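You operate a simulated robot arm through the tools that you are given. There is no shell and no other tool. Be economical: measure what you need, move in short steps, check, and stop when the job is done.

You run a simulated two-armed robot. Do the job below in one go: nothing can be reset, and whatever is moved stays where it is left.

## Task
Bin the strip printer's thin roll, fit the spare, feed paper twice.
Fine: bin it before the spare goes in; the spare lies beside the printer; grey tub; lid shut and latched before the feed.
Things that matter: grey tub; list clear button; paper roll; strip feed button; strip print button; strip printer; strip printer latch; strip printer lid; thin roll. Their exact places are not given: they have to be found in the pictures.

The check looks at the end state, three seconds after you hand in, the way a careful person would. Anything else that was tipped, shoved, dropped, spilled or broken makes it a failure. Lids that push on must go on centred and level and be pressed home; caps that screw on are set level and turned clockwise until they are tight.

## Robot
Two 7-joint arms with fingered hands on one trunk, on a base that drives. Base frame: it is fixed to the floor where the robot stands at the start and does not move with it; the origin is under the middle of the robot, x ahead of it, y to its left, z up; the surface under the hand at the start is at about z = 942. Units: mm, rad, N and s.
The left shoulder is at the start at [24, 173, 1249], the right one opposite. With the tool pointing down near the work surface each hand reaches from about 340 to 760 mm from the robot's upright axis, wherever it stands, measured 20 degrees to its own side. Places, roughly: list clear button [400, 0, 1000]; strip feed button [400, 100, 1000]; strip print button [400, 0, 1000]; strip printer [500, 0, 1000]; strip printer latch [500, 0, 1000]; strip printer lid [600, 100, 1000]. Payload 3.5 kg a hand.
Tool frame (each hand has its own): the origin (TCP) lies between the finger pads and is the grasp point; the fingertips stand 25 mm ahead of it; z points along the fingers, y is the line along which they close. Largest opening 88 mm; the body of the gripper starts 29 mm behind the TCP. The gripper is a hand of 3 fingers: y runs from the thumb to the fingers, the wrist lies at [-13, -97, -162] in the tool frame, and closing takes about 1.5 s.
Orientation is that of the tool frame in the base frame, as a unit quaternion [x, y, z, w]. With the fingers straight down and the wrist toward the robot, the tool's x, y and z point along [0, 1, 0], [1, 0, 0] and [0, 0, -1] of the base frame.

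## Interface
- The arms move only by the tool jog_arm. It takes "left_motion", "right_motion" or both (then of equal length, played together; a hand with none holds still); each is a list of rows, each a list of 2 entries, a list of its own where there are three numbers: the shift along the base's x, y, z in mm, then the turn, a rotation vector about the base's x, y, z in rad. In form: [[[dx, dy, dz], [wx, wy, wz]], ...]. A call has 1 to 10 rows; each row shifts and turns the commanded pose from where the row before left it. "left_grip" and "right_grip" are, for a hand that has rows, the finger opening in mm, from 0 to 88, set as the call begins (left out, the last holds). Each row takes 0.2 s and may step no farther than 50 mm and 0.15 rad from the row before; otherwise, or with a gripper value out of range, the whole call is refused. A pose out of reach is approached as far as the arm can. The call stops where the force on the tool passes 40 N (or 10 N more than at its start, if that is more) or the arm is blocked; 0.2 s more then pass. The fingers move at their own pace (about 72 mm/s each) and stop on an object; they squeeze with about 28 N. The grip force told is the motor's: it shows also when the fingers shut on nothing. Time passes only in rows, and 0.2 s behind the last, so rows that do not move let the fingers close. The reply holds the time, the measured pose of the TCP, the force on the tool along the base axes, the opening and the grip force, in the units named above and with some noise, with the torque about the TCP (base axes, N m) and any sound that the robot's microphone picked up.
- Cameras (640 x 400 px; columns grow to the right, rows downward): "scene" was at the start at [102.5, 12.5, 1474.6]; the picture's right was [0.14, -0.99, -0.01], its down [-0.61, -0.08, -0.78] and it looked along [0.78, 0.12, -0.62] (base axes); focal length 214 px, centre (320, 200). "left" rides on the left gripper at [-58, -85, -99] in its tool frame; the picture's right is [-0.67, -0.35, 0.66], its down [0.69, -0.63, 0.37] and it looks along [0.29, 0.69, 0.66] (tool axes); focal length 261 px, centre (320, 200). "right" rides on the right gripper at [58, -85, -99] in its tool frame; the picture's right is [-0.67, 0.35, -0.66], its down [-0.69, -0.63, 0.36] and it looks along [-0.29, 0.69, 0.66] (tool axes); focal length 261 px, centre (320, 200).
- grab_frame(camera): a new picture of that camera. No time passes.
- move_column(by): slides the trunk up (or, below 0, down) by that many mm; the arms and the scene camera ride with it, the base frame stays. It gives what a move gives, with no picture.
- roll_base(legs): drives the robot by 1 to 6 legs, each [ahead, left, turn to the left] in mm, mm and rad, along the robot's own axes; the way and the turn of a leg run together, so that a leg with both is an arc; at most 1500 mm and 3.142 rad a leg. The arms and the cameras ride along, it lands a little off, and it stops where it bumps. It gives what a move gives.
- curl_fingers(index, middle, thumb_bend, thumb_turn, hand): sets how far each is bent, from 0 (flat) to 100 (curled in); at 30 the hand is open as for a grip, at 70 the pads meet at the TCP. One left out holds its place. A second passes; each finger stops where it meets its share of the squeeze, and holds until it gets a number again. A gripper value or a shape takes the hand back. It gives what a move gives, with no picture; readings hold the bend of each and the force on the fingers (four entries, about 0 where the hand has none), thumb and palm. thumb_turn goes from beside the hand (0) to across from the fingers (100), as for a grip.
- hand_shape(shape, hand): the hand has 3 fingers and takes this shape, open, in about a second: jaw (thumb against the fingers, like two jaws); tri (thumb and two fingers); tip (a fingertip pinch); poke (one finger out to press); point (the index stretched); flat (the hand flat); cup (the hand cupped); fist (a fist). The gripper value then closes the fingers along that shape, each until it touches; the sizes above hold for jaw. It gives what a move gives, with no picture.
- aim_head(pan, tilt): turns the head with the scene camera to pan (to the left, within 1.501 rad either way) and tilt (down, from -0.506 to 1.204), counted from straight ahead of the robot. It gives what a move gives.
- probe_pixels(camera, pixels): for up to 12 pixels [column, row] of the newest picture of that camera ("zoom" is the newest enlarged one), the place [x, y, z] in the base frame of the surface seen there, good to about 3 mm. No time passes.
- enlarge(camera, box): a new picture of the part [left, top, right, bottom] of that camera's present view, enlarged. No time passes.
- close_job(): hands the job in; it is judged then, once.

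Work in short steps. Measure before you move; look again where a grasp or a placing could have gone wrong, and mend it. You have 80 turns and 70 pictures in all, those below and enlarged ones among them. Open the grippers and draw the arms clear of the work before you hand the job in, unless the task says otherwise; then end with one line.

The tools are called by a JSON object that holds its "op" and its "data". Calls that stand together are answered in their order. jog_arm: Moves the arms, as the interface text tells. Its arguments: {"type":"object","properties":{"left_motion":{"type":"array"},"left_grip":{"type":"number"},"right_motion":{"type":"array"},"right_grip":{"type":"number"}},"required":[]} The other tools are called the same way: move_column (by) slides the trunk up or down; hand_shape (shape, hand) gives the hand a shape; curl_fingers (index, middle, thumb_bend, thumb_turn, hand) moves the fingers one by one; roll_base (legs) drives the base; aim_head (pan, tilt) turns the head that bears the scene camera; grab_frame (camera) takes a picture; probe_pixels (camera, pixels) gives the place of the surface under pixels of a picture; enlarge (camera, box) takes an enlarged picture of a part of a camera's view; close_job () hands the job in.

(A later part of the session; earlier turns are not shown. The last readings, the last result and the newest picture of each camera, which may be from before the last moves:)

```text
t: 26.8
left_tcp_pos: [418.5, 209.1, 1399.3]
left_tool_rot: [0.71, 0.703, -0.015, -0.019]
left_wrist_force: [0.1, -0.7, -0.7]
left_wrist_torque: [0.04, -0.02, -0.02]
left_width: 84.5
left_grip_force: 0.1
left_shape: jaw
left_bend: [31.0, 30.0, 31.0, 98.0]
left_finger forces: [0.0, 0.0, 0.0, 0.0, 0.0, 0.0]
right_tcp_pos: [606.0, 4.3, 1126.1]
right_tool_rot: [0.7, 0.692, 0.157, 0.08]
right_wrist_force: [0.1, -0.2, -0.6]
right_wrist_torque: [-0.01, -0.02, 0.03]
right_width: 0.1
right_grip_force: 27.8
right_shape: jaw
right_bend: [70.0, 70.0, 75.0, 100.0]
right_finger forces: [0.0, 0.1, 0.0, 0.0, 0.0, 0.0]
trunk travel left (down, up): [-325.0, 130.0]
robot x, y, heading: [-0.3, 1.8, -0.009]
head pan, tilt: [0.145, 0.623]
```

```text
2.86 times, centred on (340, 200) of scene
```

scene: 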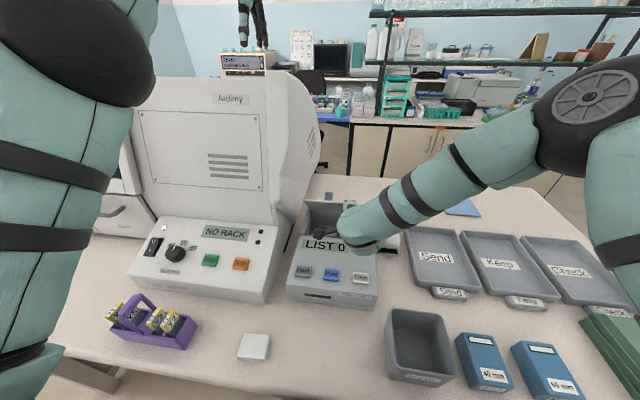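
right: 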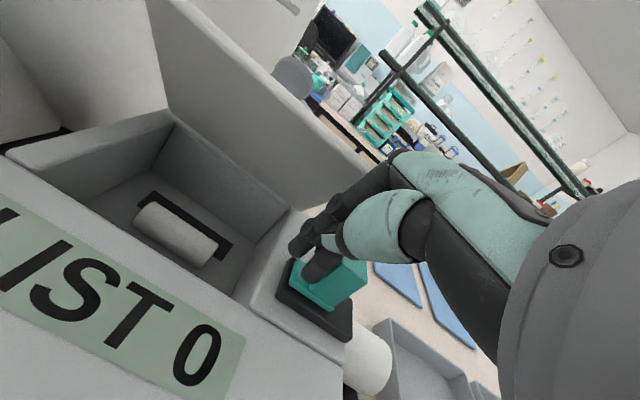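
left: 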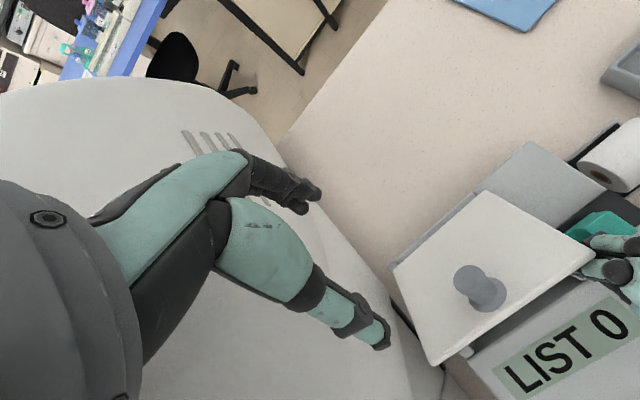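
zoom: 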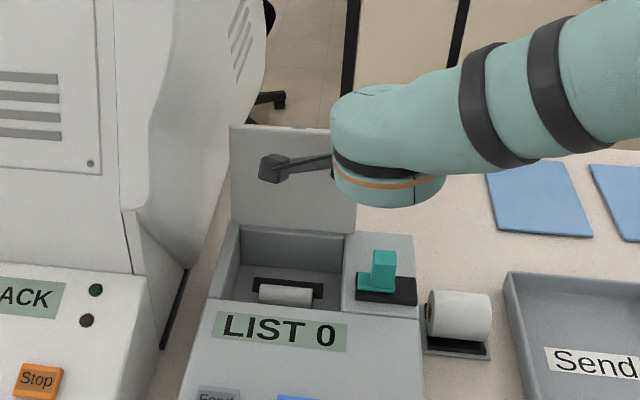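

The lid stands about upright. I push another 20 mm to find its stop, then draw back.

{"op": "jog_arm", "data": {"right_motion": [[[7, 0, 0], [0, 0, 0]], [[7, 0, 0], [0, 0, 0]], [[7, 0, 0], [0, 0, 0]], [[0, 0, 0], [0, 0, 0]], [[-30, 0, 20], [0, 0, 0]], [[-35, -20, 25], [0, 0.1, 0]], [[-30, -35, 10], [0, 0.1, 0]], [[-20, -40, 10], [0, 0.12, 0]], [[0, -40, 0], [0, 0, 0]], [[0, 0, 0], [0, 0, 0]]]}}

{"op": "enlarge", "data": {"camera": "scene", "box": [250, 130, 430, 270]}}

```text
t: 29.0
left_tcp_pos: [418.0, 208.6, 1398.8]
left_tool_rot: [0.711, 0.703, -0.015, -0.019]
left_wrist_force: [-0.2, 0.1, -0.3]
left_wrist_torque: [0.0, 0.0, -0.04]
left_width: 84.8
left_grip_force: 0.1
left_shape: jaw
left_bend: [31.0, 30.0, 31.0, 98.0]
left_finger forces: [0.0, 0.0, 0.0, 0.1, 0.0, 0.0]
right_tcp_pos: [510.8, -131.2, 1190.1]
right_tool_rot: [0.716, 0.696, 0.043, -0.031]
right_wrist_force: [-0.8, -0.8, -0.9]
right_wrist_torque: [-0.02, 0.0, 0.02]
right_width: 0.0
right_grip_force: 28.1
right_shape: jaw
right_bend: [70.0, 70.0, 75.0, 100.0]
right_finger forces: [0.0, 0.0, 0.0, 0.1, 0.1, 0.0]
trunk travel left (down, up): [-325.0, 130.0]
robot x, y, heading: [-2.7, 0.3, 0.0]
head pan, tilt: [0.145, 0.623]
```

```text
2.86 times, centred on (340, 200) of scene
```

zoom: 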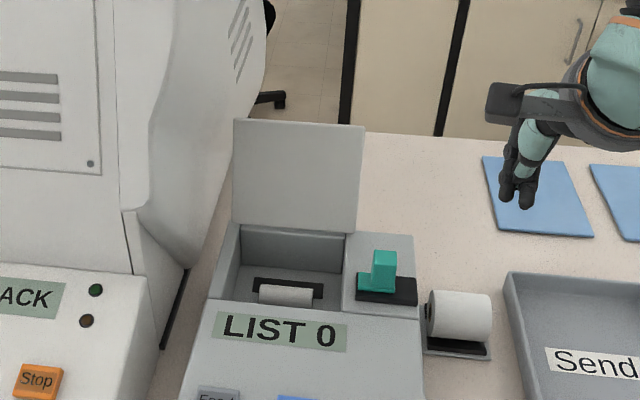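

The lid stays open by itself. I zoom into the well to measure the thin roll and its holder.

{"op": "enlarge", "data": {"camera": "scene", "box": [310, 200, 370, 240]}}

{"op": "probe_pixels", "data": {"camera": "zoom", "pixels": [[320, 200], [100, 130], [200, 130], [260, 280], [250, 100], [60, 320], [50, 200], [340, 240]]}}

```text
10.00 times, centred on (340, 220) of scene
```

zoom: 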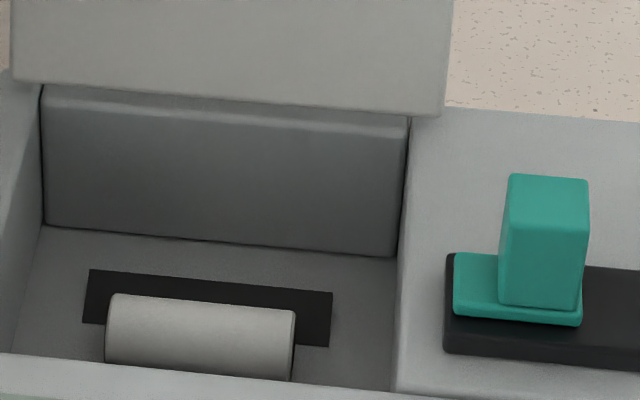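

```text
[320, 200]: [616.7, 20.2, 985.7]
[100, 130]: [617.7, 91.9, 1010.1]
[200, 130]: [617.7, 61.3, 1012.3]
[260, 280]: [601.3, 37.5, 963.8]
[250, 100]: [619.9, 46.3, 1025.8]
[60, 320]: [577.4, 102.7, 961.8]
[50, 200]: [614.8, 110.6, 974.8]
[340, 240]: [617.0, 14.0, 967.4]
```

{"op": "probe_pixels", "data": {"camera": "zoom", "pixels": [[115, 310], [200, 315], [285, 325], [200, 302], [115, 350], [200, 355], [285, 365], [330, 330], [92, 300], [95, 274], [330, 294], [380, 350]]}}

{"op": "enlarge", "data": {"camera": "scene", "box": [370, 220, 418, 252]}}

{"op": "probe_pixels", "data": {"camera": "scene", "pixels": [[390, 336], [397, 312], [447, 318], [456, 372], [394, 378], [420, 345], [440, 386], [395, 360]]}}

```text
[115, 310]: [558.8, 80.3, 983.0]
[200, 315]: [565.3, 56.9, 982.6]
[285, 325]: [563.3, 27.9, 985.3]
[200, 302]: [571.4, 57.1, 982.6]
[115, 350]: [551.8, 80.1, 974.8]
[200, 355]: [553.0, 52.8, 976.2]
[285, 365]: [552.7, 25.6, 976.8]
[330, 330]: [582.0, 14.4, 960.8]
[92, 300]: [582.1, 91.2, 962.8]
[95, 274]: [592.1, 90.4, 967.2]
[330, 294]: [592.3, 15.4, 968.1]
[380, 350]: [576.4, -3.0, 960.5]
```

```text
12.50 times, centred on (394, 236) of scene
```

zoom: 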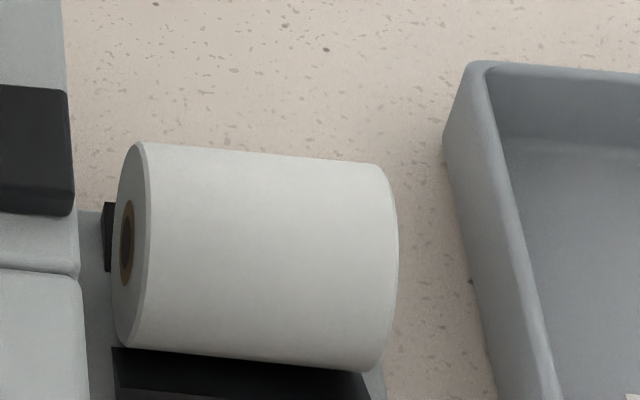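

```text
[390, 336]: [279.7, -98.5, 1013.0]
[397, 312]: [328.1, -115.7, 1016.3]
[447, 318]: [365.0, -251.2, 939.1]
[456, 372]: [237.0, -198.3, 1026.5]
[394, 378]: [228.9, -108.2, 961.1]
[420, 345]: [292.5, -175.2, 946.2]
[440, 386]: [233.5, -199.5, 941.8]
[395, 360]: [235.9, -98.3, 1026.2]
```

The thin roll lies along y: y 26–82, x≈562, top z≈985, floor 962. I straighten the right hand and bring it above the well, opening to 60.

{"op": "jog_arm", "data": {"right_motion": [[[8, 30, 0], [-0.05, 0.017, 0.028]], [[8, 31, 0], [-0.055, 0, 0]], [[9, 31, -5], [0, 0, 0]], [[9, 31, -10], [0, 0, 0]], [[9, 31, -15], [0, 0, 0]], [[8, 31, -10], [0, 0, 0]], [[0, 0, 0], [0, 0, 0]]], "right_grip": 62}}

{"op": "grab_frame", "data": {"camera": "right"}}

```text
t: 30.6
left_tcp_pos: [418.7, 207.4, 1399.4]
left_tool_rot: [0.711, 0.703, -0.015, -0.019]
left_wrist_force: [0.2, -0.7, 0.6]
left_wrist_torque: [-0.01, -0.02, 0.0]
left_width: 84.6
left_grip_force: 0.0
left_shape: jaw
left_bend: [31.0, 30.0, 31.0, 98.0]
left_finger forces: [0.0, 0.1, 0.1, 0.0, 0.0, 0.0]
right_tcp_pos: [563.1, 54.1, 1151.8]
right_tool_rot: [0.707, 0.707, 0.001, 0.001]
right_wrist_force: [0.3, -0.2, 0.2]
right_wrist_torque: [0.01, 0.02, -0.01]
right_width: 61.6
right_grip_force: 0.0
right_shape: jaw
right_bend: [27.0, 37.0, 58.0, 99.0]
right_finger forces: [0.0, 0.0, 0.0, 0.0, 0.0, 0.1]
trunk travel left (down, up): [-325.0, 130.0]
robot x, y, heading: [-0.9, 1.0, -0.003]
head pan, tilt: [0.145, 0.623]
```

```text
36 pictures are left
```

right: 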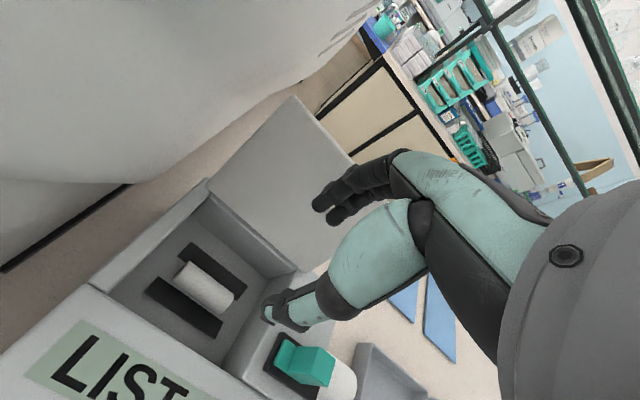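

The roll sits between two black rails. I probe roll and rails from this better view.

{"op": "probe_pixels", "data": {"camera": "right", "pixels": [[210, 275], [185, 270], [228, 298], [206, 290], [222, 283], [180, 300], [160, 295], [215, 325], [225, 270], [190, 250], [240, 290], [130, 285]]}}

{"op": "enlarge", "data": {"camera": "right", "box": [80, 180, 340, 360]}}

```text
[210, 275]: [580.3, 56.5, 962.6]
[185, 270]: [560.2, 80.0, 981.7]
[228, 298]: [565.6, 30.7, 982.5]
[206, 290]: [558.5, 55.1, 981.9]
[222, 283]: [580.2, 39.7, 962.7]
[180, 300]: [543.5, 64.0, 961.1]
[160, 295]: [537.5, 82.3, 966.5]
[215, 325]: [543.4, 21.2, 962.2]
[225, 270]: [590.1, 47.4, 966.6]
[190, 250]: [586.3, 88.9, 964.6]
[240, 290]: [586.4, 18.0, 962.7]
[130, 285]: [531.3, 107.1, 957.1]
```

```text
2.22 times, centred on (210, 270) of right
```

zoom: 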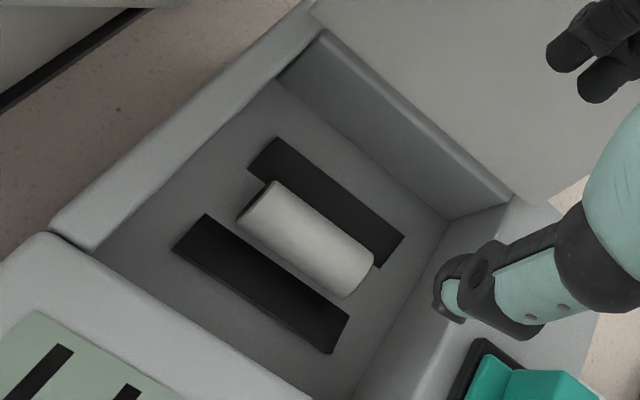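

Roll axis x≈563, top 982; rails only about 5 mm high. I narrow to 45 and go down to TCP z≈992.

{"op": "jog_arm", "data": {"right_motion": [[[0, 0, -40], [0, 0, 0]], [[0, 0, -40], [0, 0, 0]], [[0, 0, -40], [0, 0, 0]], [[0, 0, -25], [0, 0, 0]], [[0, 0, -14], [0, 0, 0]], [[0, 0, 0], [0, 0, 0]]], "right_grip": 45}}

{"op": "enlarge", "data": {"camera": "right", "box": [100, 120, 400, 340]}}

```text
t: 32.0
left_tcp_pos: [418.9, 209.0, 1399.6]
left_tool_rot: [0.711, 0.703, -0.015, -0.019]
left_wrist_force: [0.9, 0.4, -1.0]
left_wrist_torque: [0.0, 0.0, -0.01]
left_width: 84.8
left_grip_force: 0.1
left_shape: jaw
left_bend: [31.0, 30.0, 31.0, 98.0]
left_finger forces: [0.0, 0.1, 0.0, 0.0, 0.0, 0.0]
right_tcp_pos: [562.5, 53.2, 992.5]
right_tool_rot: [0.708, 0.707, 0.001, 0.001]
right_wrist_force: [-0.4, -0.4, -0.2]
right_wrist_torque: [-0.03, -0.03, -0.01]
right_width: 45.3
right_grip_force: 0.0
right_shape: jaw
right_bend: [74.0, 44.0, 69.0, 100.0]
right_finger forces: [0.2, 0.2, 0.1, 0.1, 0.0, 0.0]
trunk travel left (down, up): [-325.0, 130.0]
robot x, y, heading: [0.4, -4.5, -0.002]
head pan, tilt: [0.145, 0.623]
```

```text
1.82 times, centred on (250, 230) of right
```

zoom: 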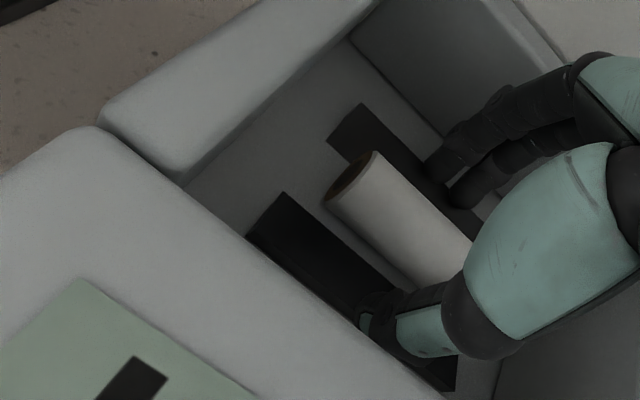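

The fingers straddle the roll without contact. I close on it and lift a little.

{"op": "jog_arm", "data": {"right_motion": [[[0, 0, 0], [0, 0, 0]], [[0, 0, 0], [0, 0, 0]], [[0, 0, 0], [0, 0, 0]], [[0, 0, 0], [0, 0, 0]], [[0, 0, 0], [0, 0, 0]], [[0, 0, 20], [0, 0, 0]], [[0, 0, 40], [0, 0, 0]], [[0, 0, 40], [0, 0, 0]], [[0, 0, 40], [0, 0, 0]], [[0, 0, 0], [0, 0, 0]]], "right_grip": 10}}

{"op": "grab_frame", "data": {"camera": "right"}}

```text
t: 34.2
left_tcp_pos: [419.5, 208.3, 1398.5]
left_tool_rot: [0.711, 0.703, -0.016, -0.018]
left_wrist_force: [0.5, 0.4, 0.0]
left_wrist_torque: [-0.01, 0.01, -0.01]
left_width: 84.8
left_grip_force: 0.1
left_shape: jaw
left_bend: [31.0, 30.0, 31.0, 98.0]
left_finger forces: [0.0, 0.0, 0.0, 0.0, 0.0, 0.1]
right_tcp_pos: [562.2, 54.8, 1129.1]
right_tool_rot: [0.708, 0.706, 0.001, 0.001]
right_wrist_force: [-0.1, -0.5, 0.0]
right_wrist_torque: [0.02, 0.02, 0.01]
right_width: 15.5
right_grip_force: 27.7
right_shape: jaw
right_bend: [75.0, 70.0, 76.0, 96.0]
right_finger forces: [11.7, 12.9, 0.1, 0.1, 25.5, 0.0]
trunk travel left (down, up): [-325.0, 130.0]
robot x, y, heading: [1.4, -4.2, -0.006]
head pan, tilt: [0.145, 0.623]
```

```text
33 pictures are left
```

right: 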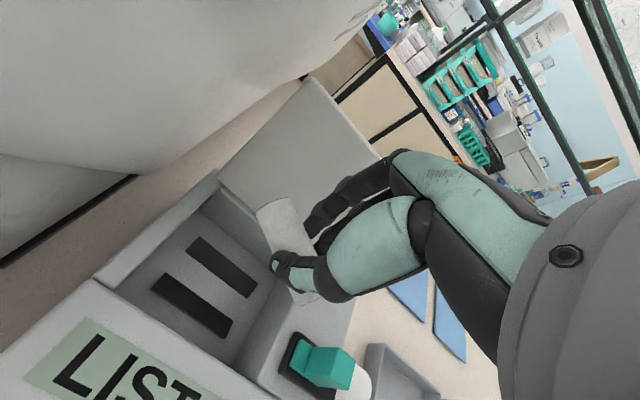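

The thin roll is held. I carry it up and over to the tub (centre about (283,-150)).

{"op": "jog_arm", "data": {"right_motion": [[[0, -10, 35], [0, 0, 0]], [[-15, -30, 10], [0, 0, 0]], [[-25, -30, 0], [0, 0, 0]], [[-32, -30, 0], [0, 0, 0]], [[-35, -30, 0], [0, 0, 0]], [[-35, -30, 0], [0, 0, 0]], [[-35, -25, 0], [0, 0, 0]], [[-35, -20, 0], [0, 0, 0]], [[-30, 0, 0], [0, 0, 0]], [[-20, 0, 0], [0, 0, 0]]]}}

{"op": "grab_frame", "data": {"camera": "scene"}}

```text
t: 36.4
left_tcp_pos: [418.6, 208.9, 1399.2]
left_tool_rot: [0.711, 0.703, -0.015, -0.019]
left_wrist_force: [-0.7, -0.8, -0.2]
left_wrist_torque: [0.0, 0.01, 0.03]
left_width: 84.7
left_grip_force: 0.0
left_shape: jaw
left_bend: [31.0, 30.0, 31.0, 98.0]
left_finger forces: [0.1, 0.0, 0.0, 0.1, 0.0, 0.1]
right_tcp_pos: [358.0, -145.7, 1175.4]
right_tool_rot: [0.708, 0.706, 0.0, 0.0]
right_wrist_force: [0.9, -0.3, -0.3]
right_wrist_torque: [-0.02, 0.0, 0.01]
right_width: 15.0
right_grip_force: 27.6
right_shape: jaw
right_bend: [75.0, 70.0, 76.0, 96.0]
right_finger forces: [12.1, 12.8, 0.1, 0.1, 25.3, 0.0]
right hand out of reach, approached as far as the arm can: row 8, 9, 10
trunk travel left (down, up): [-325.0, 130.0]
robot x, y, heading: [2.5, -1.5, -0.0]
head pan, tilt: [0.145, 0.623]
```

```text
32 pictures are left
```

scene: 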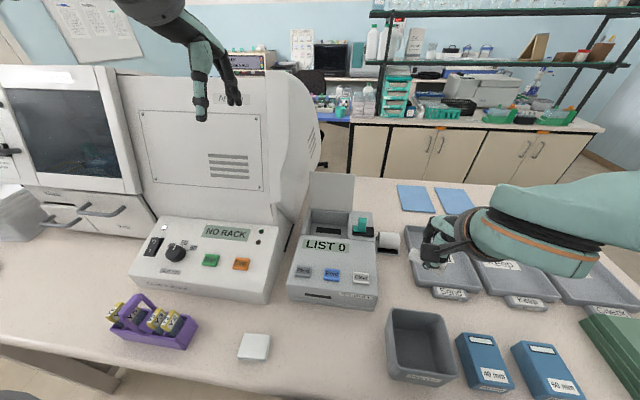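

The arm can't come closer than x≈358, so I back the base 72 mm, which carries the roll over the tub.

{"op": "roll_base", "data": {"legs": [[-72, 0, 0]]}}

{"op": "grab_frame", "data": {"camera": "scene"}}

```text
t: 37.4
left_tcp_pos: [354.7, 208.5, 1397.2]
left_tool_rot: [0.71, 0.703, -0.018, -0.021]
left_wrist_force: [0.1, -0.8, -0.2]
left_wrist_torque: [0.0, 0.0, 0.01]
left_width: 84.8
left_grip_force: 0.1
left_shape: jaw
left_bend: [31.0, 30.0, 31.0, 98.0]
left_finger forces: [0.0, 0.0, 0.0, 0.2, 0.0, 0.0]
right_tcp_pos: [293.6, -146.2, 1173.7]
right_tool_rot: [0.708, 0.706, -0.001, -0.002]
right_wrist_force: [1.2, 0.1, -0.5]
right_wrist_torque: [-0.01, 0.0, -0.04]
right_width: 14.9
right_grip_force: 28.1
right_shape: jaw
right_bend: [75.0, 70.0, 76.0, 96.0]
right_finger forces: [12.2, 12.7, 0.0, 0.0, 25.3, 0.0]
trunk travel left (down, up): [-325.0, 130.0]
robot x, y, heading: [-71.3, -1.5, -0.012]
head pan, tilt: [0.145, 0.623]
```

```text
31 pictures are left
```

scene: 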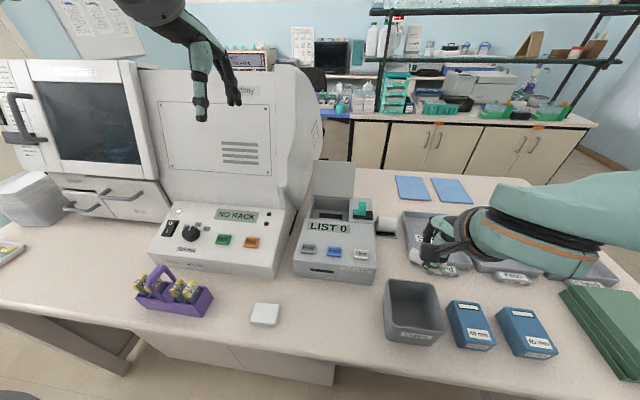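

I verify the tub's rim from here.

{"op": "probe_pixels", "data": {"camera": "scene", "pixels": [[388, 284], [431, 283], [441, 322], [390, 320], [412, 305], [412, 324]]}}

{"op": "grab_frame", "data": {"camera": "right"}}

```text
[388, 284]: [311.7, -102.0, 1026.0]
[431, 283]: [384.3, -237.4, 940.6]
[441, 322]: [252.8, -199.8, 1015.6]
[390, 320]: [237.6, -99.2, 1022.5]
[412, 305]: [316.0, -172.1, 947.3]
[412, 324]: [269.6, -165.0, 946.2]
```

```text
30 pictures are left
```

right: 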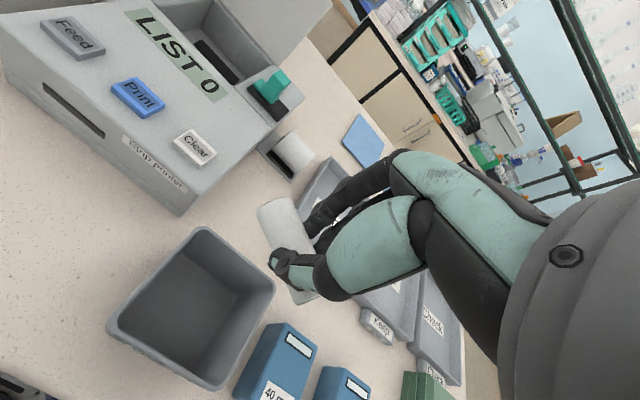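

{"op": "probe_pixels", "data": {"camera": "right", "pixels": [[205, 230], [271, 294], [205, 384], [112, 322], [190, 320]]}}

```text
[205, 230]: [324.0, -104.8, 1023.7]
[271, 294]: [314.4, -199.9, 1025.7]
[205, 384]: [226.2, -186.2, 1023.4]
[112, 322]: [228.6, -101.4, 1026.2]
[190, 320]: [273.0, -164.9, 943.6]
```

The tub's inner centre is near (277,-150). I shift the base another 15 mm back.

{"op": "roll_base", "data": {"legs": [[-17, 0, 0]]}}

{"op": "jog_arm", "data": {"right_motion": [[[0, -3, -30], [0, 0, 0]], [[0, 0, -35], [0, 0, 0]], [[0, 0, -35], [0, 0, 0]], [[0, 0, -30], [0, 0, 0]], [[0, 0, 0], [0, 0, 0]]]}}

{"op": "grab_frame", "data": {"camera": "scene"}}

```text
t: 38.2
left_tcp_pos: [335.2, 209.2, 1396.8]
left_tool_rot: [0.711, 0.703, -0.017, -0.021]
left_wrist_force: [0.2, -0.6, -0.4]
left_wrist_torque: [0.0, 0.0, -0.04]
left_width: 84.6
left_grip_force: 0.1
left_shape: jaw
left_bend: [31.0, 30.0, 31.0, 98.0]
left_finger forces: [0.1, 0.0, 0.1, 0.1, 0.1, 0.0]
right_tcp_pos: [273.6, -145.5, 1174.3]
right_tool_rot: [0.707, 0.707, -0.001, -0.001]
right_wrist_force: [-0.3, 0.0, -0.2]
right_wrist_torque: [0.03, 0.01, 0.0]
right_width: 15.2
right_grip_force: 27.9
right_shape: jaw
right_bend: [75.0, 70.0, 76.0, 96.0]
right_finger forces: [12.2, 12.7, 0.0, 0.1, 25.4, 0.0]
trunk travel left (down, up): [-325.0, 130.0]
robot x, y, heading: [-86.8, -1.8, -0.006]
head pan, tilt: [0.145, 0.623]
```

```text
t: 39.4
left_tcp_pos: [330.7, 210.8, 1398.9]
left_tool_rot: [0.711, 0.703, -0.016, -0.019]
left_wrist_force: [0.2, -0.6, 0.2]
left_wrist_torque: [0.0, -0.02, -0.03]
left_width: 84.9
left_grip_force: 0.1
left_shape: jaw
left_bend: [31.0, 30.0, 31.0, 98.0]
left_finger forces: [0.0, 0.0, 0.0, 0.0, 0.0, 0.0]
right_tcp_pos: [270.6, -147.0, 1056.1]
right_tool_rot: [0.708, 0.707, 0.0, 0.001]
right_wrist_force: [0.0, -0.8, -0.9]
right_wrist_torque: [-0.01, -0.02, 0.01]
right_width: 14.0
right_grip_force: 28.1
right_shape: jaw
right_bend: [75.0, 70.0, 77.0, 95.0]
right_finger forces: [11.2, 12.7, 0.0, 0.0, 22.1, 0.0]
right hand out of reach, approached as far as the arm can: row 2
trunk travel left (down, up): [-325.0, 130.0]
robot x, y, heading: [-86.9, 1.4, -0.002]
head pan, tilt: [0.145, 0.623]
```

```text
29 pictures are left
```

scene: 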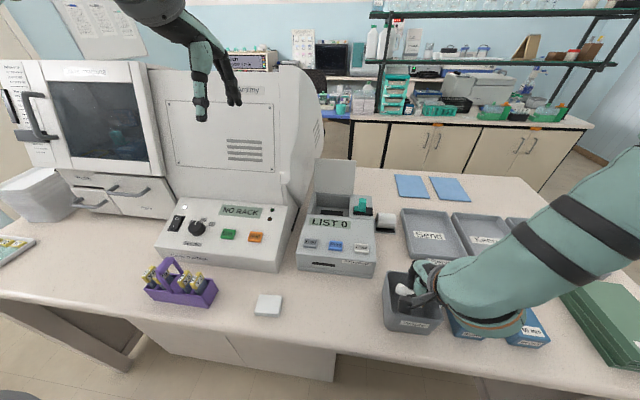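

The roll is over the tub's mouth. I lower 25 mm more and open to 40, then rise.

{"op": "jog_arm", "data": {"right_motion": [[[3, -3, -25], [0, 0, 0]], [[0, 0, 0], [0, 0, 0]]]}}

{"op": "jog_arm", "data": {"right_motion": [[[0, 0, 0], [0, 0, 0]], [[0, 0, 0], [0, 0, 0]], [[0, 0, 0], [0, 0, 0]], [[0, 0, 0], [0, 0, 0]], [[0, 0, 45], [0, 0, 0]], [[0, 0, 45], [0, 0, 0]], [[10, 0, 45], [0, 0, 0]], [[30, 0, 15], [0, 0, 0]]], "right_grip": 45}}

{"op": "enlarge", "data": {"camera": "scene", "box": [340, 180, 500, 360]}}

```text
t: 40.0
left_tcp_pos: [329.6, 208.8, 1398.9]
left_tool_rot: [0.711, 0.703, -0.016, -0.019]
left_wrist_force: [-0.3, -0.3, 1.0]
left_wrist_torque: [-0.02, -0.02, -0.01]
left_width: 84.6
left_grip_force: 0.0
left_shape: jaw
left_bend: [31.0, 30.0, 31.0, 98.0]
left_finger forces: [0.0, 0.0, 0.1, 0.0, 0.1, 0.1]
right_tcp_pos: [274.0, -152.4, 1031.8]
right_tool_rot: [0.708, 0.706, 0.001, 0.001]
right_wrist_force: [0.5, -0.5, -0.8]
right_wrist_torque: [0.0, -0.01, 0.0]
right_width: 14.0
right_grip_force: 28.6
right_shape: jaw
right_bend: [75.0, 70.0, 77.0, 94.0]
right_finger forces: [11.1, 12.8, 0.0, 0.1, 22.1, 0.1]
trunk travel left (down, up): [-325.0, 130.0]
robot x, y, heading: [-85.7, -1.6, -0.007]
head pan, tilt: [0.145, 0.623]
```

```text
t: 41.8
left_tcp_pos: [333.3, 209.1, 1398.5]
left_tool_rot: [0.71, 0.704, -0.015, -0.02]
left_wrist_force: [-0.6, 0.2, 0.2]
left_wrist_torque: [0.0, -0.02, -0.04]
left_width: 85.0
left_grip_force: 0.0
left_shape: jaw
left_bend: [31.0, 30.0, 31.0, 98.0]
left_finger forces: [0.0, 0.0, 0.1, 0.1, 0.1, 0.0]
right_tcp_pos: [316.4, -152.0, 1181.4]
right_tool_rot: [0.708, 0.706, 0.001, 0.0]
right_wrist_force: [-0.2, -0.6, 0.5]
right_wrist_torque: [-0.02, 0.0, 0.0]
right_width: 44.5
right_grip_force: 0.0
right_shape: jaw
right_bend: [74.0, 44.0, 69.0, 100.0]
right_finger forces: [0.1, 0.0, 0.0, 0.0, 0.1, 0.1]
trunk travel left (down, up): [-325.0, 130.0]
robot x, y, heading: [-91.4, -3.3, -0.007]
head pan, tilt: [0.145, 0.623]
```

```text
2.22 times, centred on (420, 270) of scene
```

zoom: 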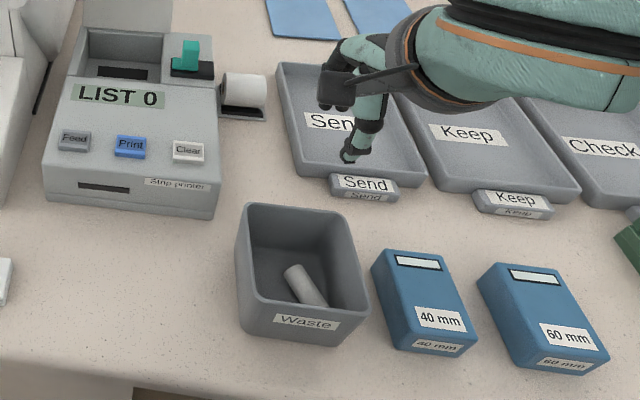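

The thin roll lies in the tub. Now I drive forward again and then place the right hand above the spare.

{"op": "roll_base", "data": {"legs": [[90, 0, 0]]}}

{"op": "jog_arm", "data": {"right_motion": [[[25, 5, 0], [0, 0, 0]], [[25, 5, 0], [0, 0, 0]], [[25, 5, 0], [0, 0, 0]], [[25, 5, -10], [0, 0, 0]], [[25, 4, -20], [0, 0, 0]], [[25, 0, -20], [0, 0, 0]], [[0, 0, -20], [0, 0, 0]], [[0, 0, 0], [0, 0, 0]]], "right_grip": 75}}

{"op": "grab_frame", "data": {"camera": "right"}}

```text
t: 42.9
left_tcp_pos: [415.4, 208.0, 1401.2]
left_tool_rot: [0.71, 0.704, -0.013, -0.017]
left_wrist_force: [-1.4, 0.4, 0.4]
left_wrist_torque: [0.02, -0.01, 0.0]
left_width: 84.7
left_grip_force: 0.1
left_shape: jaw
left_bend: [31.0, 30.0, 31.0, 98.0]
left_finger forces: [0.0, 0.1, 0.0, 0.1, 0.1, 0.0]
right_tcp_pos: [398.8, -152.6, 1184.2]
right_tool_rot: [0.708, 0.706, 0.001, 0.003]
right_wrist_force: [0.4, 0.9, -0.8]
right_wrist_torque: [-0.03, -0.01, -0.01]
right_width: 44.9
right_grip_force: 0.0
right_shape: jaw
right_bend: [74.0, 44.0, 69.0, 100.0]
right_finger forces: [0.0, 0.0, 0.0, 0.1, 0.1, 0.0]
trunk travel left (down, up): [-325.0, 130.0]
robot x, y, heading: [2.0, -0.8, -0.004]
head pan, tilt: [0.145, 0.623]
```

```text
t: 44.7
left_tcp_pos: [420.3, 208.6, 1400.1]
left_tool_rot: [0.71, 0.704, -0.015, -0.018]
left_wrist_force: [-1.2, 0.7, 0.2]
left_wrist_torque: [0.03, -0.02, 0.01]
left_width: 84.5
left_grip_force: 0.1
left_shape: jaw
left_bend: [31.0, 30.0, 31.0, 98.0]
left_finger forces: [0.0, 0.0, 0.0, 0.0, 0.0, 0.0]
right_tcp_pos: [551.4, -128.7, 1112.4]
right_tool_rot: [0.708, 0.706, 0.001, 0.001]
right_wrist_force: [-0.2, -0.3, -0.4]
right_wrist_torque: [0.0, 0.03, -0.02]
right_width: 75.0
right_grip_force: 0.2
right_shape: jaw
right_bend: [27.0, 33.0, 43.0, 99.0]
right_finger forces: [0.0, 0.1, 0.0, 0.1, 0.0, 0.0]
trunk travel left (down, up): [-325.0, 130.0]
robot x, y, heading: [0.2, -0.5, -0.0]
head pan, tilt: [0.145, 0.623]
```

```text
27 pictures are left
```

right: 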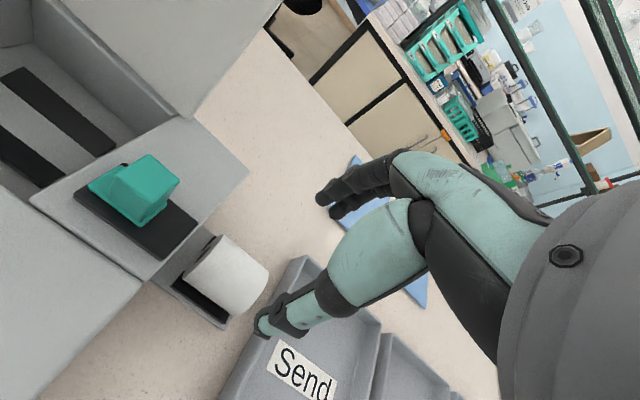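

I probe the spare roll and its cradle from this view.

{"op": "probe_pixels", "data": {"camera": "right", "pixels": [[224, 240], [262, 268], [235, 258], [225, 275], [190, 270], [240, 308], [212, 285], [205, 300], [175, 290], [228, 325], [245, 250], [290, 290]]}}

{"op": "enlarge", "data": {"camera": "right", "box": [130, 200, 330, 360]}}

```text
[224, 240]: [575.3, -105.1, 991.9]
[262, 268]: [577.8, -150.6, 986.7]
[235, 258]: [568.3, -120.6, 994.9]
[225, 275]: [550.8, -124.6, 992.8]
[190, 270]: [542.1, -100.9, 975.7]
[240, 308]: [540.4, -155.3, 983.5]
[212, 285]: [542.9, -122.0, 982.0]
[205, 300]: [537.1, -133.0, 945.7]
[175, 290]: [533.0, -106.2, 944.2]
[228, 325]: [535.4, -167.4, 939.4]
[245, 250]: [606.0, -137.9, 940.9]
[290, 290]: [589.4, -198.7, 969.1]
```

```text
2.50 times, centred on (230, 280) of right
```

zoom: 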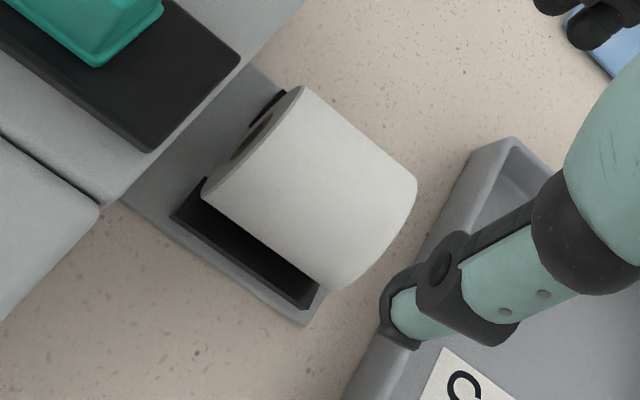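

The spare: axis (x≈563, z≈972), diameter ≈47, y −100…−155. I centre over it and descend to TCP z≈980 with opening 78.

{"op": "jog_arm", "data": {"right_motion": [[[11, 1, -30], [0, 0, 0]], [[0, 0, -40], [0, 0, 0]], [[0, 0, -35], [0, 0, 0]], [[0, 0, -25], [0, 0, 0]], [[0, 0, 0], [0, 0, 0]]], "right_grip": 80}}

{"op": "grab_frame", "data": {"camera": "right"}}

```text
t: 45.9
left_tcp_pos: [421.2, 208.8, 1399.5]
left_tool_rot: [0.709, 0.704, -0.016, -0.019]
left_wrist_force: [0.0, 0.2, 0.1]
left_wrist_torque: [0.03, 0.01, 0.01]
left_width: 84.9
left_grip_force: 0.0
left_shape: jaw
left_bend: [31.0, 30.0, 31.0, 98.0]
left_finger forces: [0.0, 0.0, 0.1, 0.0, 0.0, 0.1]
right_tcp_pos: [563.6, -126.8, 981.0]
right_tool_rot: [0.708, 0.706, 0.0, 0.0]
right_wrist_force: [0.6, 1.4, 0.0]
right_wrist_torque: [-0.01, -0.02, 0.03]
right_width: 79.8
right_grip_force: 0.1
right_shape: jaw
right_bend: [30.0, 32.0, 32.0, 98.0]
right_finger forces: [0.0, 0.1, 0.0, 0.1, 0.0, 0.1]
trunk travel left (down, up): [-325.0, 130.0]
robot x, y, heading: [3.7, -2.7, -0.003]
head pan, tilt: [0.145, 0.623]
```

```text
25 pictures are left
```

right: 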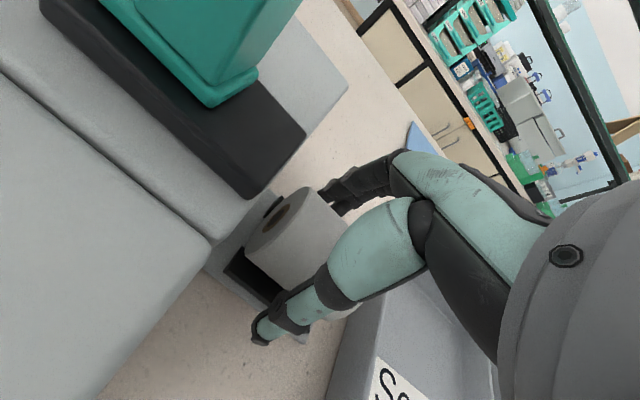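

The fingers straddle the spare. I close and lift it straight up.

{"op": "jog_arm", "data": {"right_motion": [[[0, 0, 0], [0, 0, 0]], [[0, 0, 0], [0, 0, 0]], [[0, 0, 0], [0, 0, 0]], [[0, 0, 0], [0, 0, 0]], [[0, 0, 10], [0, 0, 0]], [[0, 0, 30], [0, 0, 0]], [[0, 0, 40], [0, 0, 0]], [[0, 0, 40], [0, 0, 0]], [[0, 0, 35], [0, 0, 0]], [[0, 0, 0], [0, 0, 0]]], "right_grip": 38}}

{"op": "grab_frame", "data": {"camera": "right"}}

```text
t: 48.1
left_tcp_pos: [422.0, 209.0, 1399.4]
left_tool_rot: [0.71, 0.704, -0.016, -0.019]
left_wrist_force: [-0.9, -0.1, 0.0]
left_wrist_torque: [0.0, 0.0, 0.0]
left_width: 84.9
left_grip_force: 0.1
left_shape: jaw
left_bend: [31.0, 30.0, 31.0, 98.0]
left_finger forces: [0.0, 0.0, 0.0, 0.2, 0.0, 0.1]
right_tcp_pos: [566.4, -126.7, 1137.9]
right_tool_rot: [0.708, 0.707, 0.0, 0.001]
right_wrist_force: [0.8, 0.3, -1.4]
right_wrist_torque: [0.01, 0.02, -0.01]
right_width: 40.9
right_grip_force: 28.1
right_shape: jaw
right_bend: [74.0, 48.0, 69.0, 100.0]
right_finger forces: [16.4, 8.9, 0.0, 0.1, 24.0, 0.0]
trunk travel left (down, up): [-325.0, 130.0]
robot x, y, heading: [1.4, -2.1, -0.006]
head pan, tilt: [0.145, 0.623]
```

```text
24 pictures are left
```

right: 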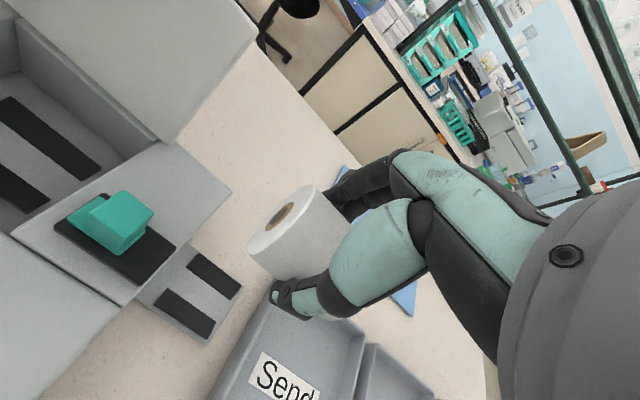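

The spare is held. I carry it over the well at the same height (roll bottom about 1105, above the latch at 1065).

{"op": "jog_arm", "data": {"right_motion": [[[0, 30, 10], [0, 0, 0]], [[0, 30, 0], [0, 0, 0]], [[0, 30, 0], [0, 0, 0]], [[0, 30, 0], [0, 0, 0]], [[0, 30, 0], [0, 0, 0]], [[0, 30, 0], [0, 0, 0]], [[0, 0, 0], [0, 0, 0]]]}}

{"op": "grab_frame", "data": {"camera": "right"}}

{"op": "enlarge", "data": {"camera": "scene", "box": [270, 140, 410, 260]}}

```text
t: 49.7
left_tcp_pos: [421.1, 207.9, 1398.2]
left_tool_rot: [0.71, 0.704, -0.016, -0.019]
left_wrist_force: [0.3, -0.3, 0.2]
left_wrist_torque: [0.03, 0.0, 0.04]
left_width: 84.9
left_grip_force: 0.1
left_shape: jaw
left_bend: [31.0, 30.0, 31.0, 98.0]
left_finger forces: [0.0, 0.0, 0.1, 0.0, 0.0, 0.0]
right_tcp_pos: [564.7, 50.3, 1146.2]
right_tool_rot: [0.708, 0.707, 0.001, 0.001]
right_wrist_force: [-0.4, -0.2, -0.5]
right_wrist_torque: [0.03, -0.02, -0.03]
right_width: 41.0
right_grip_force: 28.6
right_shape: jaw
right_bend: [74.0, 48.0, 69.0, 100.0]
right_finger forces: [16.4, 9.0, 0.0, 0.0, 23.9, 0.0]
trunk travel left (down, up): [-325.0, 130.0]
robot x, y, heading: [-1.0, -0.8, -0.005]
head pan, tilt: [0.145, 0.623]
```

```text
23 pictures are left
```

right: 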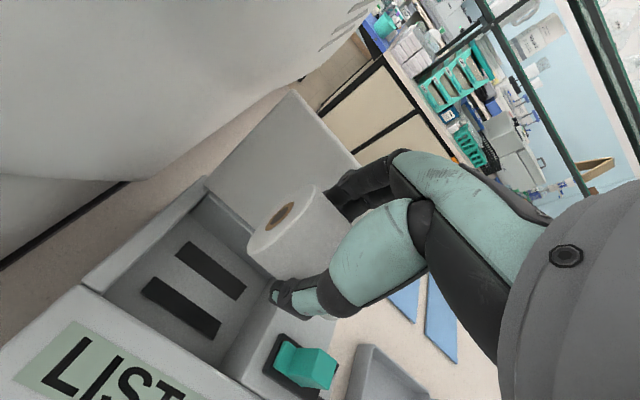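

```text
3.33 times, centred on (340, 200) of scene
```

zoom: 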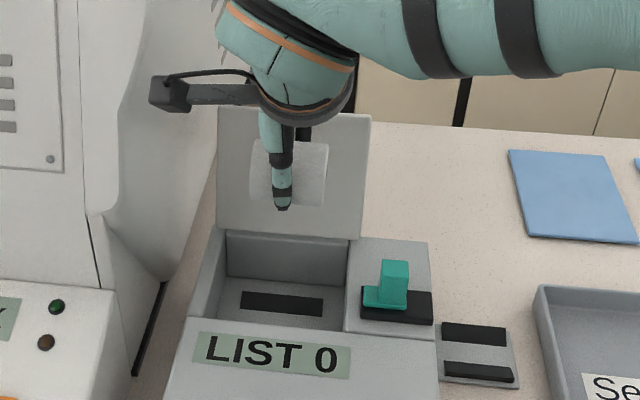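

I check the held roll's position (left face and top) before lowering.

{"op": "probe_pixels", "data": {"camera": "right", "pixels": [[255, 238], [295, 192], [265, 262], [300, 200], [320, 215], [295, 250], [195, 262], [180, 305], [240, 295], [218, 330], [180, 250], [148, 285]]}}

```text
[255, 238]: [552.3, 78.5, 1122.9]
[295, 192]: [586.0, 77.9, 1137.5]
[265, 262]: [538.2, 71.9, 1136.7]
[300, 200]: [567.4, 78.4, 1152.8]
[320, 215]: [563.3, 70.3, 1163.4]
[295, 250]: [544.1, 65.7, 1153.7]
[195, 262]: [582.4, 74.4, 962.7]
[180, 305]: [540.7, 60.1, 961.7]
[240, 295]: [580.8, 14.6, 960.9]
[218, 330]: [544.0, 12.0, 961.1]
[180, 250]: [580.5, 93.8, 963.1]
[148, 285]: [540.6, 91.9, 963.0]
```

The roll is centred on (563, 51), axis along y; the rails' centre is (562.5, 53). I lower into the well, ending in small steps.

{"op": "jog_arm", "data": {"right_motion": [[[-1, 2, -40], [0, 0, 0]], [[0, 0, -40], [0, 0, 0]], [[0, 0, -40], [0, 0, 0]], [[0, 0, -20], [0, 0, 0]], [[0, 0, -8], [0, 0, 0]], [[0, 0, -3], [0, 0, 0]], [[0, 0, 0], [0, 0, 0]]]}}

{"op": "enlarge", "data": {"camera": "right", "box": [100, 100, 420, 340]}}

```text
t: 51.3
left_tcp_pos: [420.1, 208.4, 1399.2]
left_tool_rot: [0.71, 0.703, -0.015, -0.019]
left_wrist_force: [0.0, 0.1, -0.3]
left_wrist_torque: [-0.01, -0.01, 0.01]
left_width: 84.9
left_grip_force: 0.0
left_shape: jaw
left_bend: [31.0, 30.0, 31.0, 98.0]
left_finger forces: [0.1, 0.0, 0.0, 0.0, 0.0, 0.0]
right_tcp_pos: [565.4, 55.3, 995.6]
right_tool_rot: [0.708, 0.706, -0.001, 0.0]
right_wrist_force: [-2.4, -0.5, -0.3]
right_wrist_torque: [0.02, -0.1, 0.0]
right_width: 40.2
right_grip_force: 28.1
right_shape: jaw
right_bend: [74.0, 49.0, 70.0, 100.0]
right_finger forces: [16.5, 12.9, 0.0, 0.1, 25.3, 0.0]
trunk travel left (down, up): [-325.0, 130.0]
robot x, y, heading: [0.1, -5.1, -0.001]
head pan, tilt: [0.145, 0.623]
```

```text
1.67 times, centred on (260, 220) of right
```

zoom: 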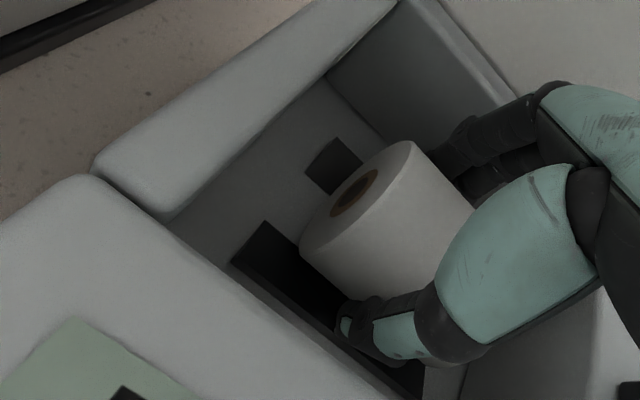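

The roll is between the rails and just about touching. I lower 3 mm more, open and let it settle.

{"op": "jog_arm", "data": {"right_motion": [[[0, 0, -2], [0, 0, 0]], [[0, 0, -2], [0, 0, 0]], [[0, 0, 0], [0, 0, 0]]]}}

{"op": "jog_arm", "data": {"right_motion": [[[0, 0, 0], [0, 0, 0]], [[0, 0, 0], [0, 0, 0]], [[0, 0, 0], [0, 0, 0]], [[0, 0, 0], [0, 0, 0]], [[0, 0, 30], [0, 0, 0]], [[0, 0, 40], [0, 0, 0]], [[0, 0, 40], [0, 0, 0]], [[0, 0, 40], [0, 0, 0]], [[-20, 0, 20], [0, 0, 0]]], "right_grip": 66}}

{"op": "grab_frame", "data": {"camera": "right"}}

```text
t: 52.1
left_tcp_pos: [420.1, 208.9, 1399.6]
left_tool_rot: [0.71, 0.704, -0.015, -0.018]
left_wrist_force: [0.2, -0.3, -0.4]
left_wrist_torque: [-0.01, -0.03, -0.03]
left_width: 84.9
left_grip_force: 0.0
left_shape: jaw
left_bend: [31.0, 30.0, 31.0, 98.0]
left_finger forces: [0.0, 0.1, 0.0, 0.0, 0.0, 0.0]
right_tcp_pos: [564.6, 54.8, 993.8]
right_tool_rot: [0.708, 0.706, 0.001, 0.001]
right_wrist_force: [3.1, 1.0, 10.6]
right_wrist_torque: [0.02, -0.03, 0.0]
right_width: 40.5
right_grip_force: 28.0
right_shape: jaw
right_bend: [74.0, 48.0, 71.0, 100.0]
right_finger forces: [16.9, 9.9, 0.0, 0.1, 23.1, 0.0]
trunk travel left (down, up): [-325.0, 130.0]
robot x, y, heading: [2.7, -4.2, -0.0]
head pan, tilt: [0.145, 0.623]
```

```text
t: 54.1
left_tcp_pos: [419.7, 207.8, 1398.6]
left_tool_rot: [0.71, 0.704, -0.015, -0.019]
left_wrist_force: [-0.6, 0.6, 0.8]
left_wrist_torque: [0.0, -0.01, 0.0]
left_width: 84.7
left_grip_force: 0.2
left_shape: jaw
left_bend: [31.0, 30.0, 31.0, 98.0]
left_finger forces: [0.1, 0.0, 0.0, 0.0, 0.0, 0.1]
right_tcp_pos: [542.3, 55.3, 1162.6]
right_tool_rot: [0.708, 0.707, 0.001, 0.001]
right_wrist_force: [0.1, -0.3, 0.3]
right_wrist_torque: [0.01, -0.03, 0.01]
right_width: 65.5
right_grip_force: 0.0
right_shape: jaw
right_bend: [27.0, 36.0, 54.0, 99.0]
right_finger forces: [0.0, 0.1, 0.1, 0.0, 0.0, 0.0]
trunk travel left (down, up): [-325.0, 130.0]
robot x, y, heading: [0.3, 1.7, -0.005]
head pan, tilt: [0.145, 0.623]
```

```text
20 pictures are left
```

right: 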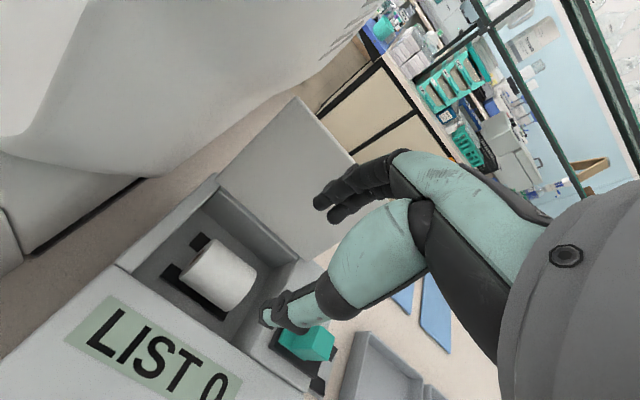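

The spare sits between the rails. I now measure the lid's free edge so I can pull it closed from behind.

{"op": "probe_pixels", "data": {"camera": "right", "pixels": [[296, 106], [325, 128], [345, 155], [220, 180], [300, 220], [262, 165], [220, 275], [200, 265], [240, 285]]}}

```text
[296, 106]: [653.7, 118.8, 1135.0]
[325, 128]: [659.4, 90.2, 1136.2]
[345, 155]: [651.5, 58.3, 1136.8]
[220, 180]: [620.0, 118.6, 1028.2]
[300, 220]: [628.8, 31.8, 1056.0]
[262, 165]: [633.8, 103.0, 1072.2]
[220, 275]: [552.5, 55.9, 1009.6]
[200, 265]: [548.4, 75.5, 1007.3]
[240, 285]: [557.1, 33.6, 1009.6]
```

The lid edge is at (655, 1136), knob behind it at y≈54. I close the fingers and take the hand over the top to behind the lid at y≈15.

{"op": "jog_arm", "data": {"right_motion": [[[0, -10, 30], [0, 0, 0]], [[30, -15, 20], [0, 0, 0]], [[40, -15, 0], [0, 0, 0]], [[40, 0, 0], [0, 0, 0]], [[40, 0, 0], [0, 0, 0]], [[15, 0, 0], [0, 0, 0]], [[0, 0, 0], [0, 0, 0]]], "right_grip": 0}}

{"op": "grab_frame", "data": {"camera": "scene"}}

```text
t: 55.7
left_tcp_pos: [421.7, 208.6, 1398.5]
left_tool_rot: [0.711, 0.703, -0.015, -0.019]
left_wrist_force: [-0.5, -0.8, 0.0]
left_wrist_torque: [-0.01, -0.02, 0.0]
left_width: 84.8
left_grip_force: 0.0
left_shape: jaw
left_bend: [31.0, 30.0, 31.0, 98.0]
left_finger forces: [0.0, 0.0, 0.0, 0.1, 0.1, 0.0]
right_tcp_pos: [673.8, 14.3, 1212.7]
right_tool_rot: [0.707, 0.707, 0.0, 0.0]
right_wrist_force: [0.5, -0.8, -0.2]
right_wrist_torque: [0.0, -0.02, 0.02]
right_width: 0.0
right_grip_force: 28.2
right_shape: jaw
right_bend: [70.0, 70.0, 37.0, 100.0]
right_finger forces: [0.0, 0.1, 0.0, 0.1, 0.0, 0.0]
right hand out of reach, approached as far as the arm can: row 5, 6
trunk travel left (down, up): [-325.0, 130.0]
robot x, y, heading: [-2.3, 1.2, -0.005]
head pan, tilt: [0.145, 0.623]
```

```text
19 pictures are left
```

scene: 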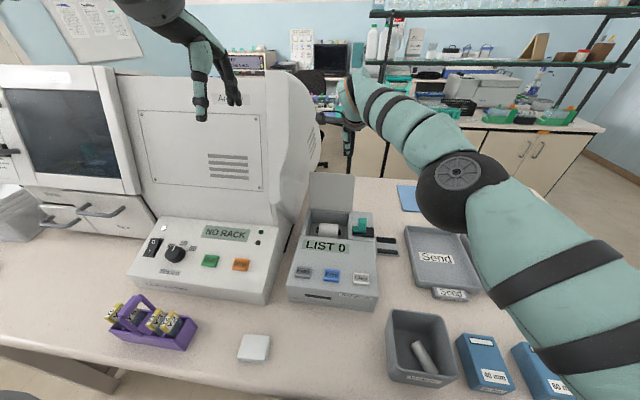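

The reach improves lower down, so I go to z≈1175 at y≈-4, then extend in x to ~688.

{"op": "jog_arm", "data": {"right_motion": [[[0, -10, -20], [0, 0, 0]], [[0, -9, -18], [0, 0, 0]], [[10, 0, 0], [0, 0, 0]], [[6, 0, 0], [0, 0, 0]], [[0, 0, 0], [0, 0, 0]]]}}

{"op": "enlarge", "data": {"camera": "scene", "box": [270, 110, 410, 250]}}

```text
t: 56.9
left_tcp_pos: [420.4, 207.8, 1400.2]
left_tool_rot: [0.711, 0.703, -0.015, -0.019]
left_wrist_force: [0.0, -0.2, 0.2]
left_wrist_torque: [-0.04, 0.02, 0.02]
left_width: 84.8
left_grip_force: 0.0
left_shape: jaw
left_bend: [31.0, 30.0, 31.0, 98.0]
left_finger forces: [0.0, 0.0, 0.0, 0.0, 0.1, 0.1]
right_tcp_pos: [686.6, -7.4, 1172.3]
right_tool_rot: [0.708, 0.706, -0.001, 0.0]
right_wrist_force: [-0.6, -0.6, -0.2]
right_wrist_torque: [0.0, -0.02, 0.04]
right_width: 0.0
right_grip_force: 28.0
right_shape: jaw
right_bend: [70.0, 70.0, 37.0, 100.0]
right_finger forces: [0.0, 0.0, 0.1, 0.0, 0.1, 0.0]
right hand out of reach, approached as far as the arm can: row 4
trunk travel left (down, up): [-325.0, 130.0]
robot x, y, heading: [2.1, 0.8, -0.001]
head pan, tilt: [0.145, 0.623]
```

```text
2.86 times, centred on (340, 180) of scene
```

zoom: 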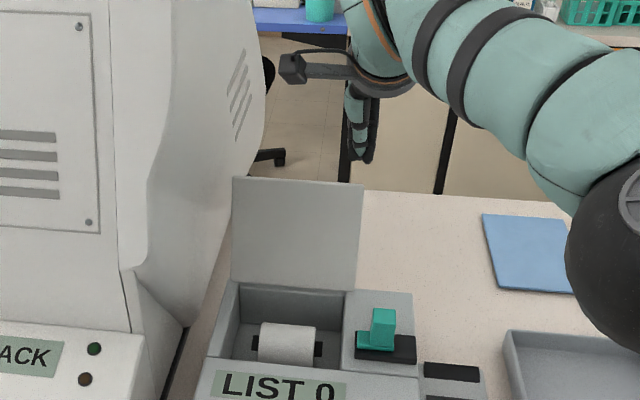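

Now down behind the edge and a slow pull toward the robot.

{"op": "jog_arm", "data": {"right_motion": [[[4, 6, -20], [0, 0, 0]], [[0, 0, -18], [0, 0, 0]], [[-10, 0, 0], [0, 0, 0]], [[-14, 0, 0], [0, 0, 0]], [[-14, 0, 0], [0, 0, 0]], [[-14, 0, 0], [0, 0, 0]], [[-14, 0, 0], [0, 0, 0]], [[-14, 0, 0], [0, 0, 0]], [[0, 0, 0], [0, 0, 0]]]}}

{"op": "enlarge", "data": {"camera": "scene", "box": [270, 120, 410, 260]}}

```text
t: 58.9
left_tcp_pos: [420.8, 208.6, 1399.2]
left_tool_rot: [0.709, 0.704, -0.016, -0.019]
left_wrist_force: [1.4, -0.4, 0.4]
left_wrist_torque: [-0.02, 0.02, -0.02]
left_width: 84.7
left_grip_force: 0.0
left_shape: jaw
left_bend: [31.0, 30.0, 31.0, 98.0]
left_finger forces: [0.1, 0.0, 0.0, 0.1, 0.0, 0.0]
right_tcp_pos: [607.2, -2.6, 1133.0]
right_tool_rot: [0.707, 0.707, -0.001, 0.0]
right_wrist_force: [0.1, 1.1, 0.1]
right_wrist_torque: [-0.01, 0.01, -0.03]
right_width: 0.0
right_grip_force: 28.1
right_shape: jaw
right_bend: [70.0, 70.0, 37.0, 100.0]
right_finger forces: [0.0, 0.0, 0.0, 0.0, 0.0, 0.0]
right hand out of reach, approached as far as the arm can: row 1
trunk travel left (down, up): [-325.0, 130.0]
robot x, y, heading: [2.8, 0.1, -0.001]
head pan, tilt: [0.145, 0.623]
```

```text
2.86 times, centred on (340, 190) of scene
```

zoom: 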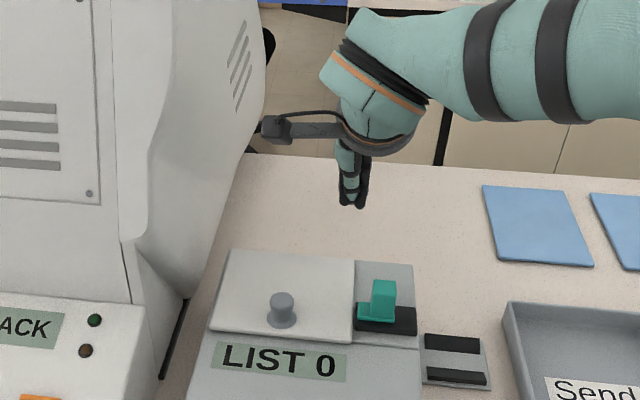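

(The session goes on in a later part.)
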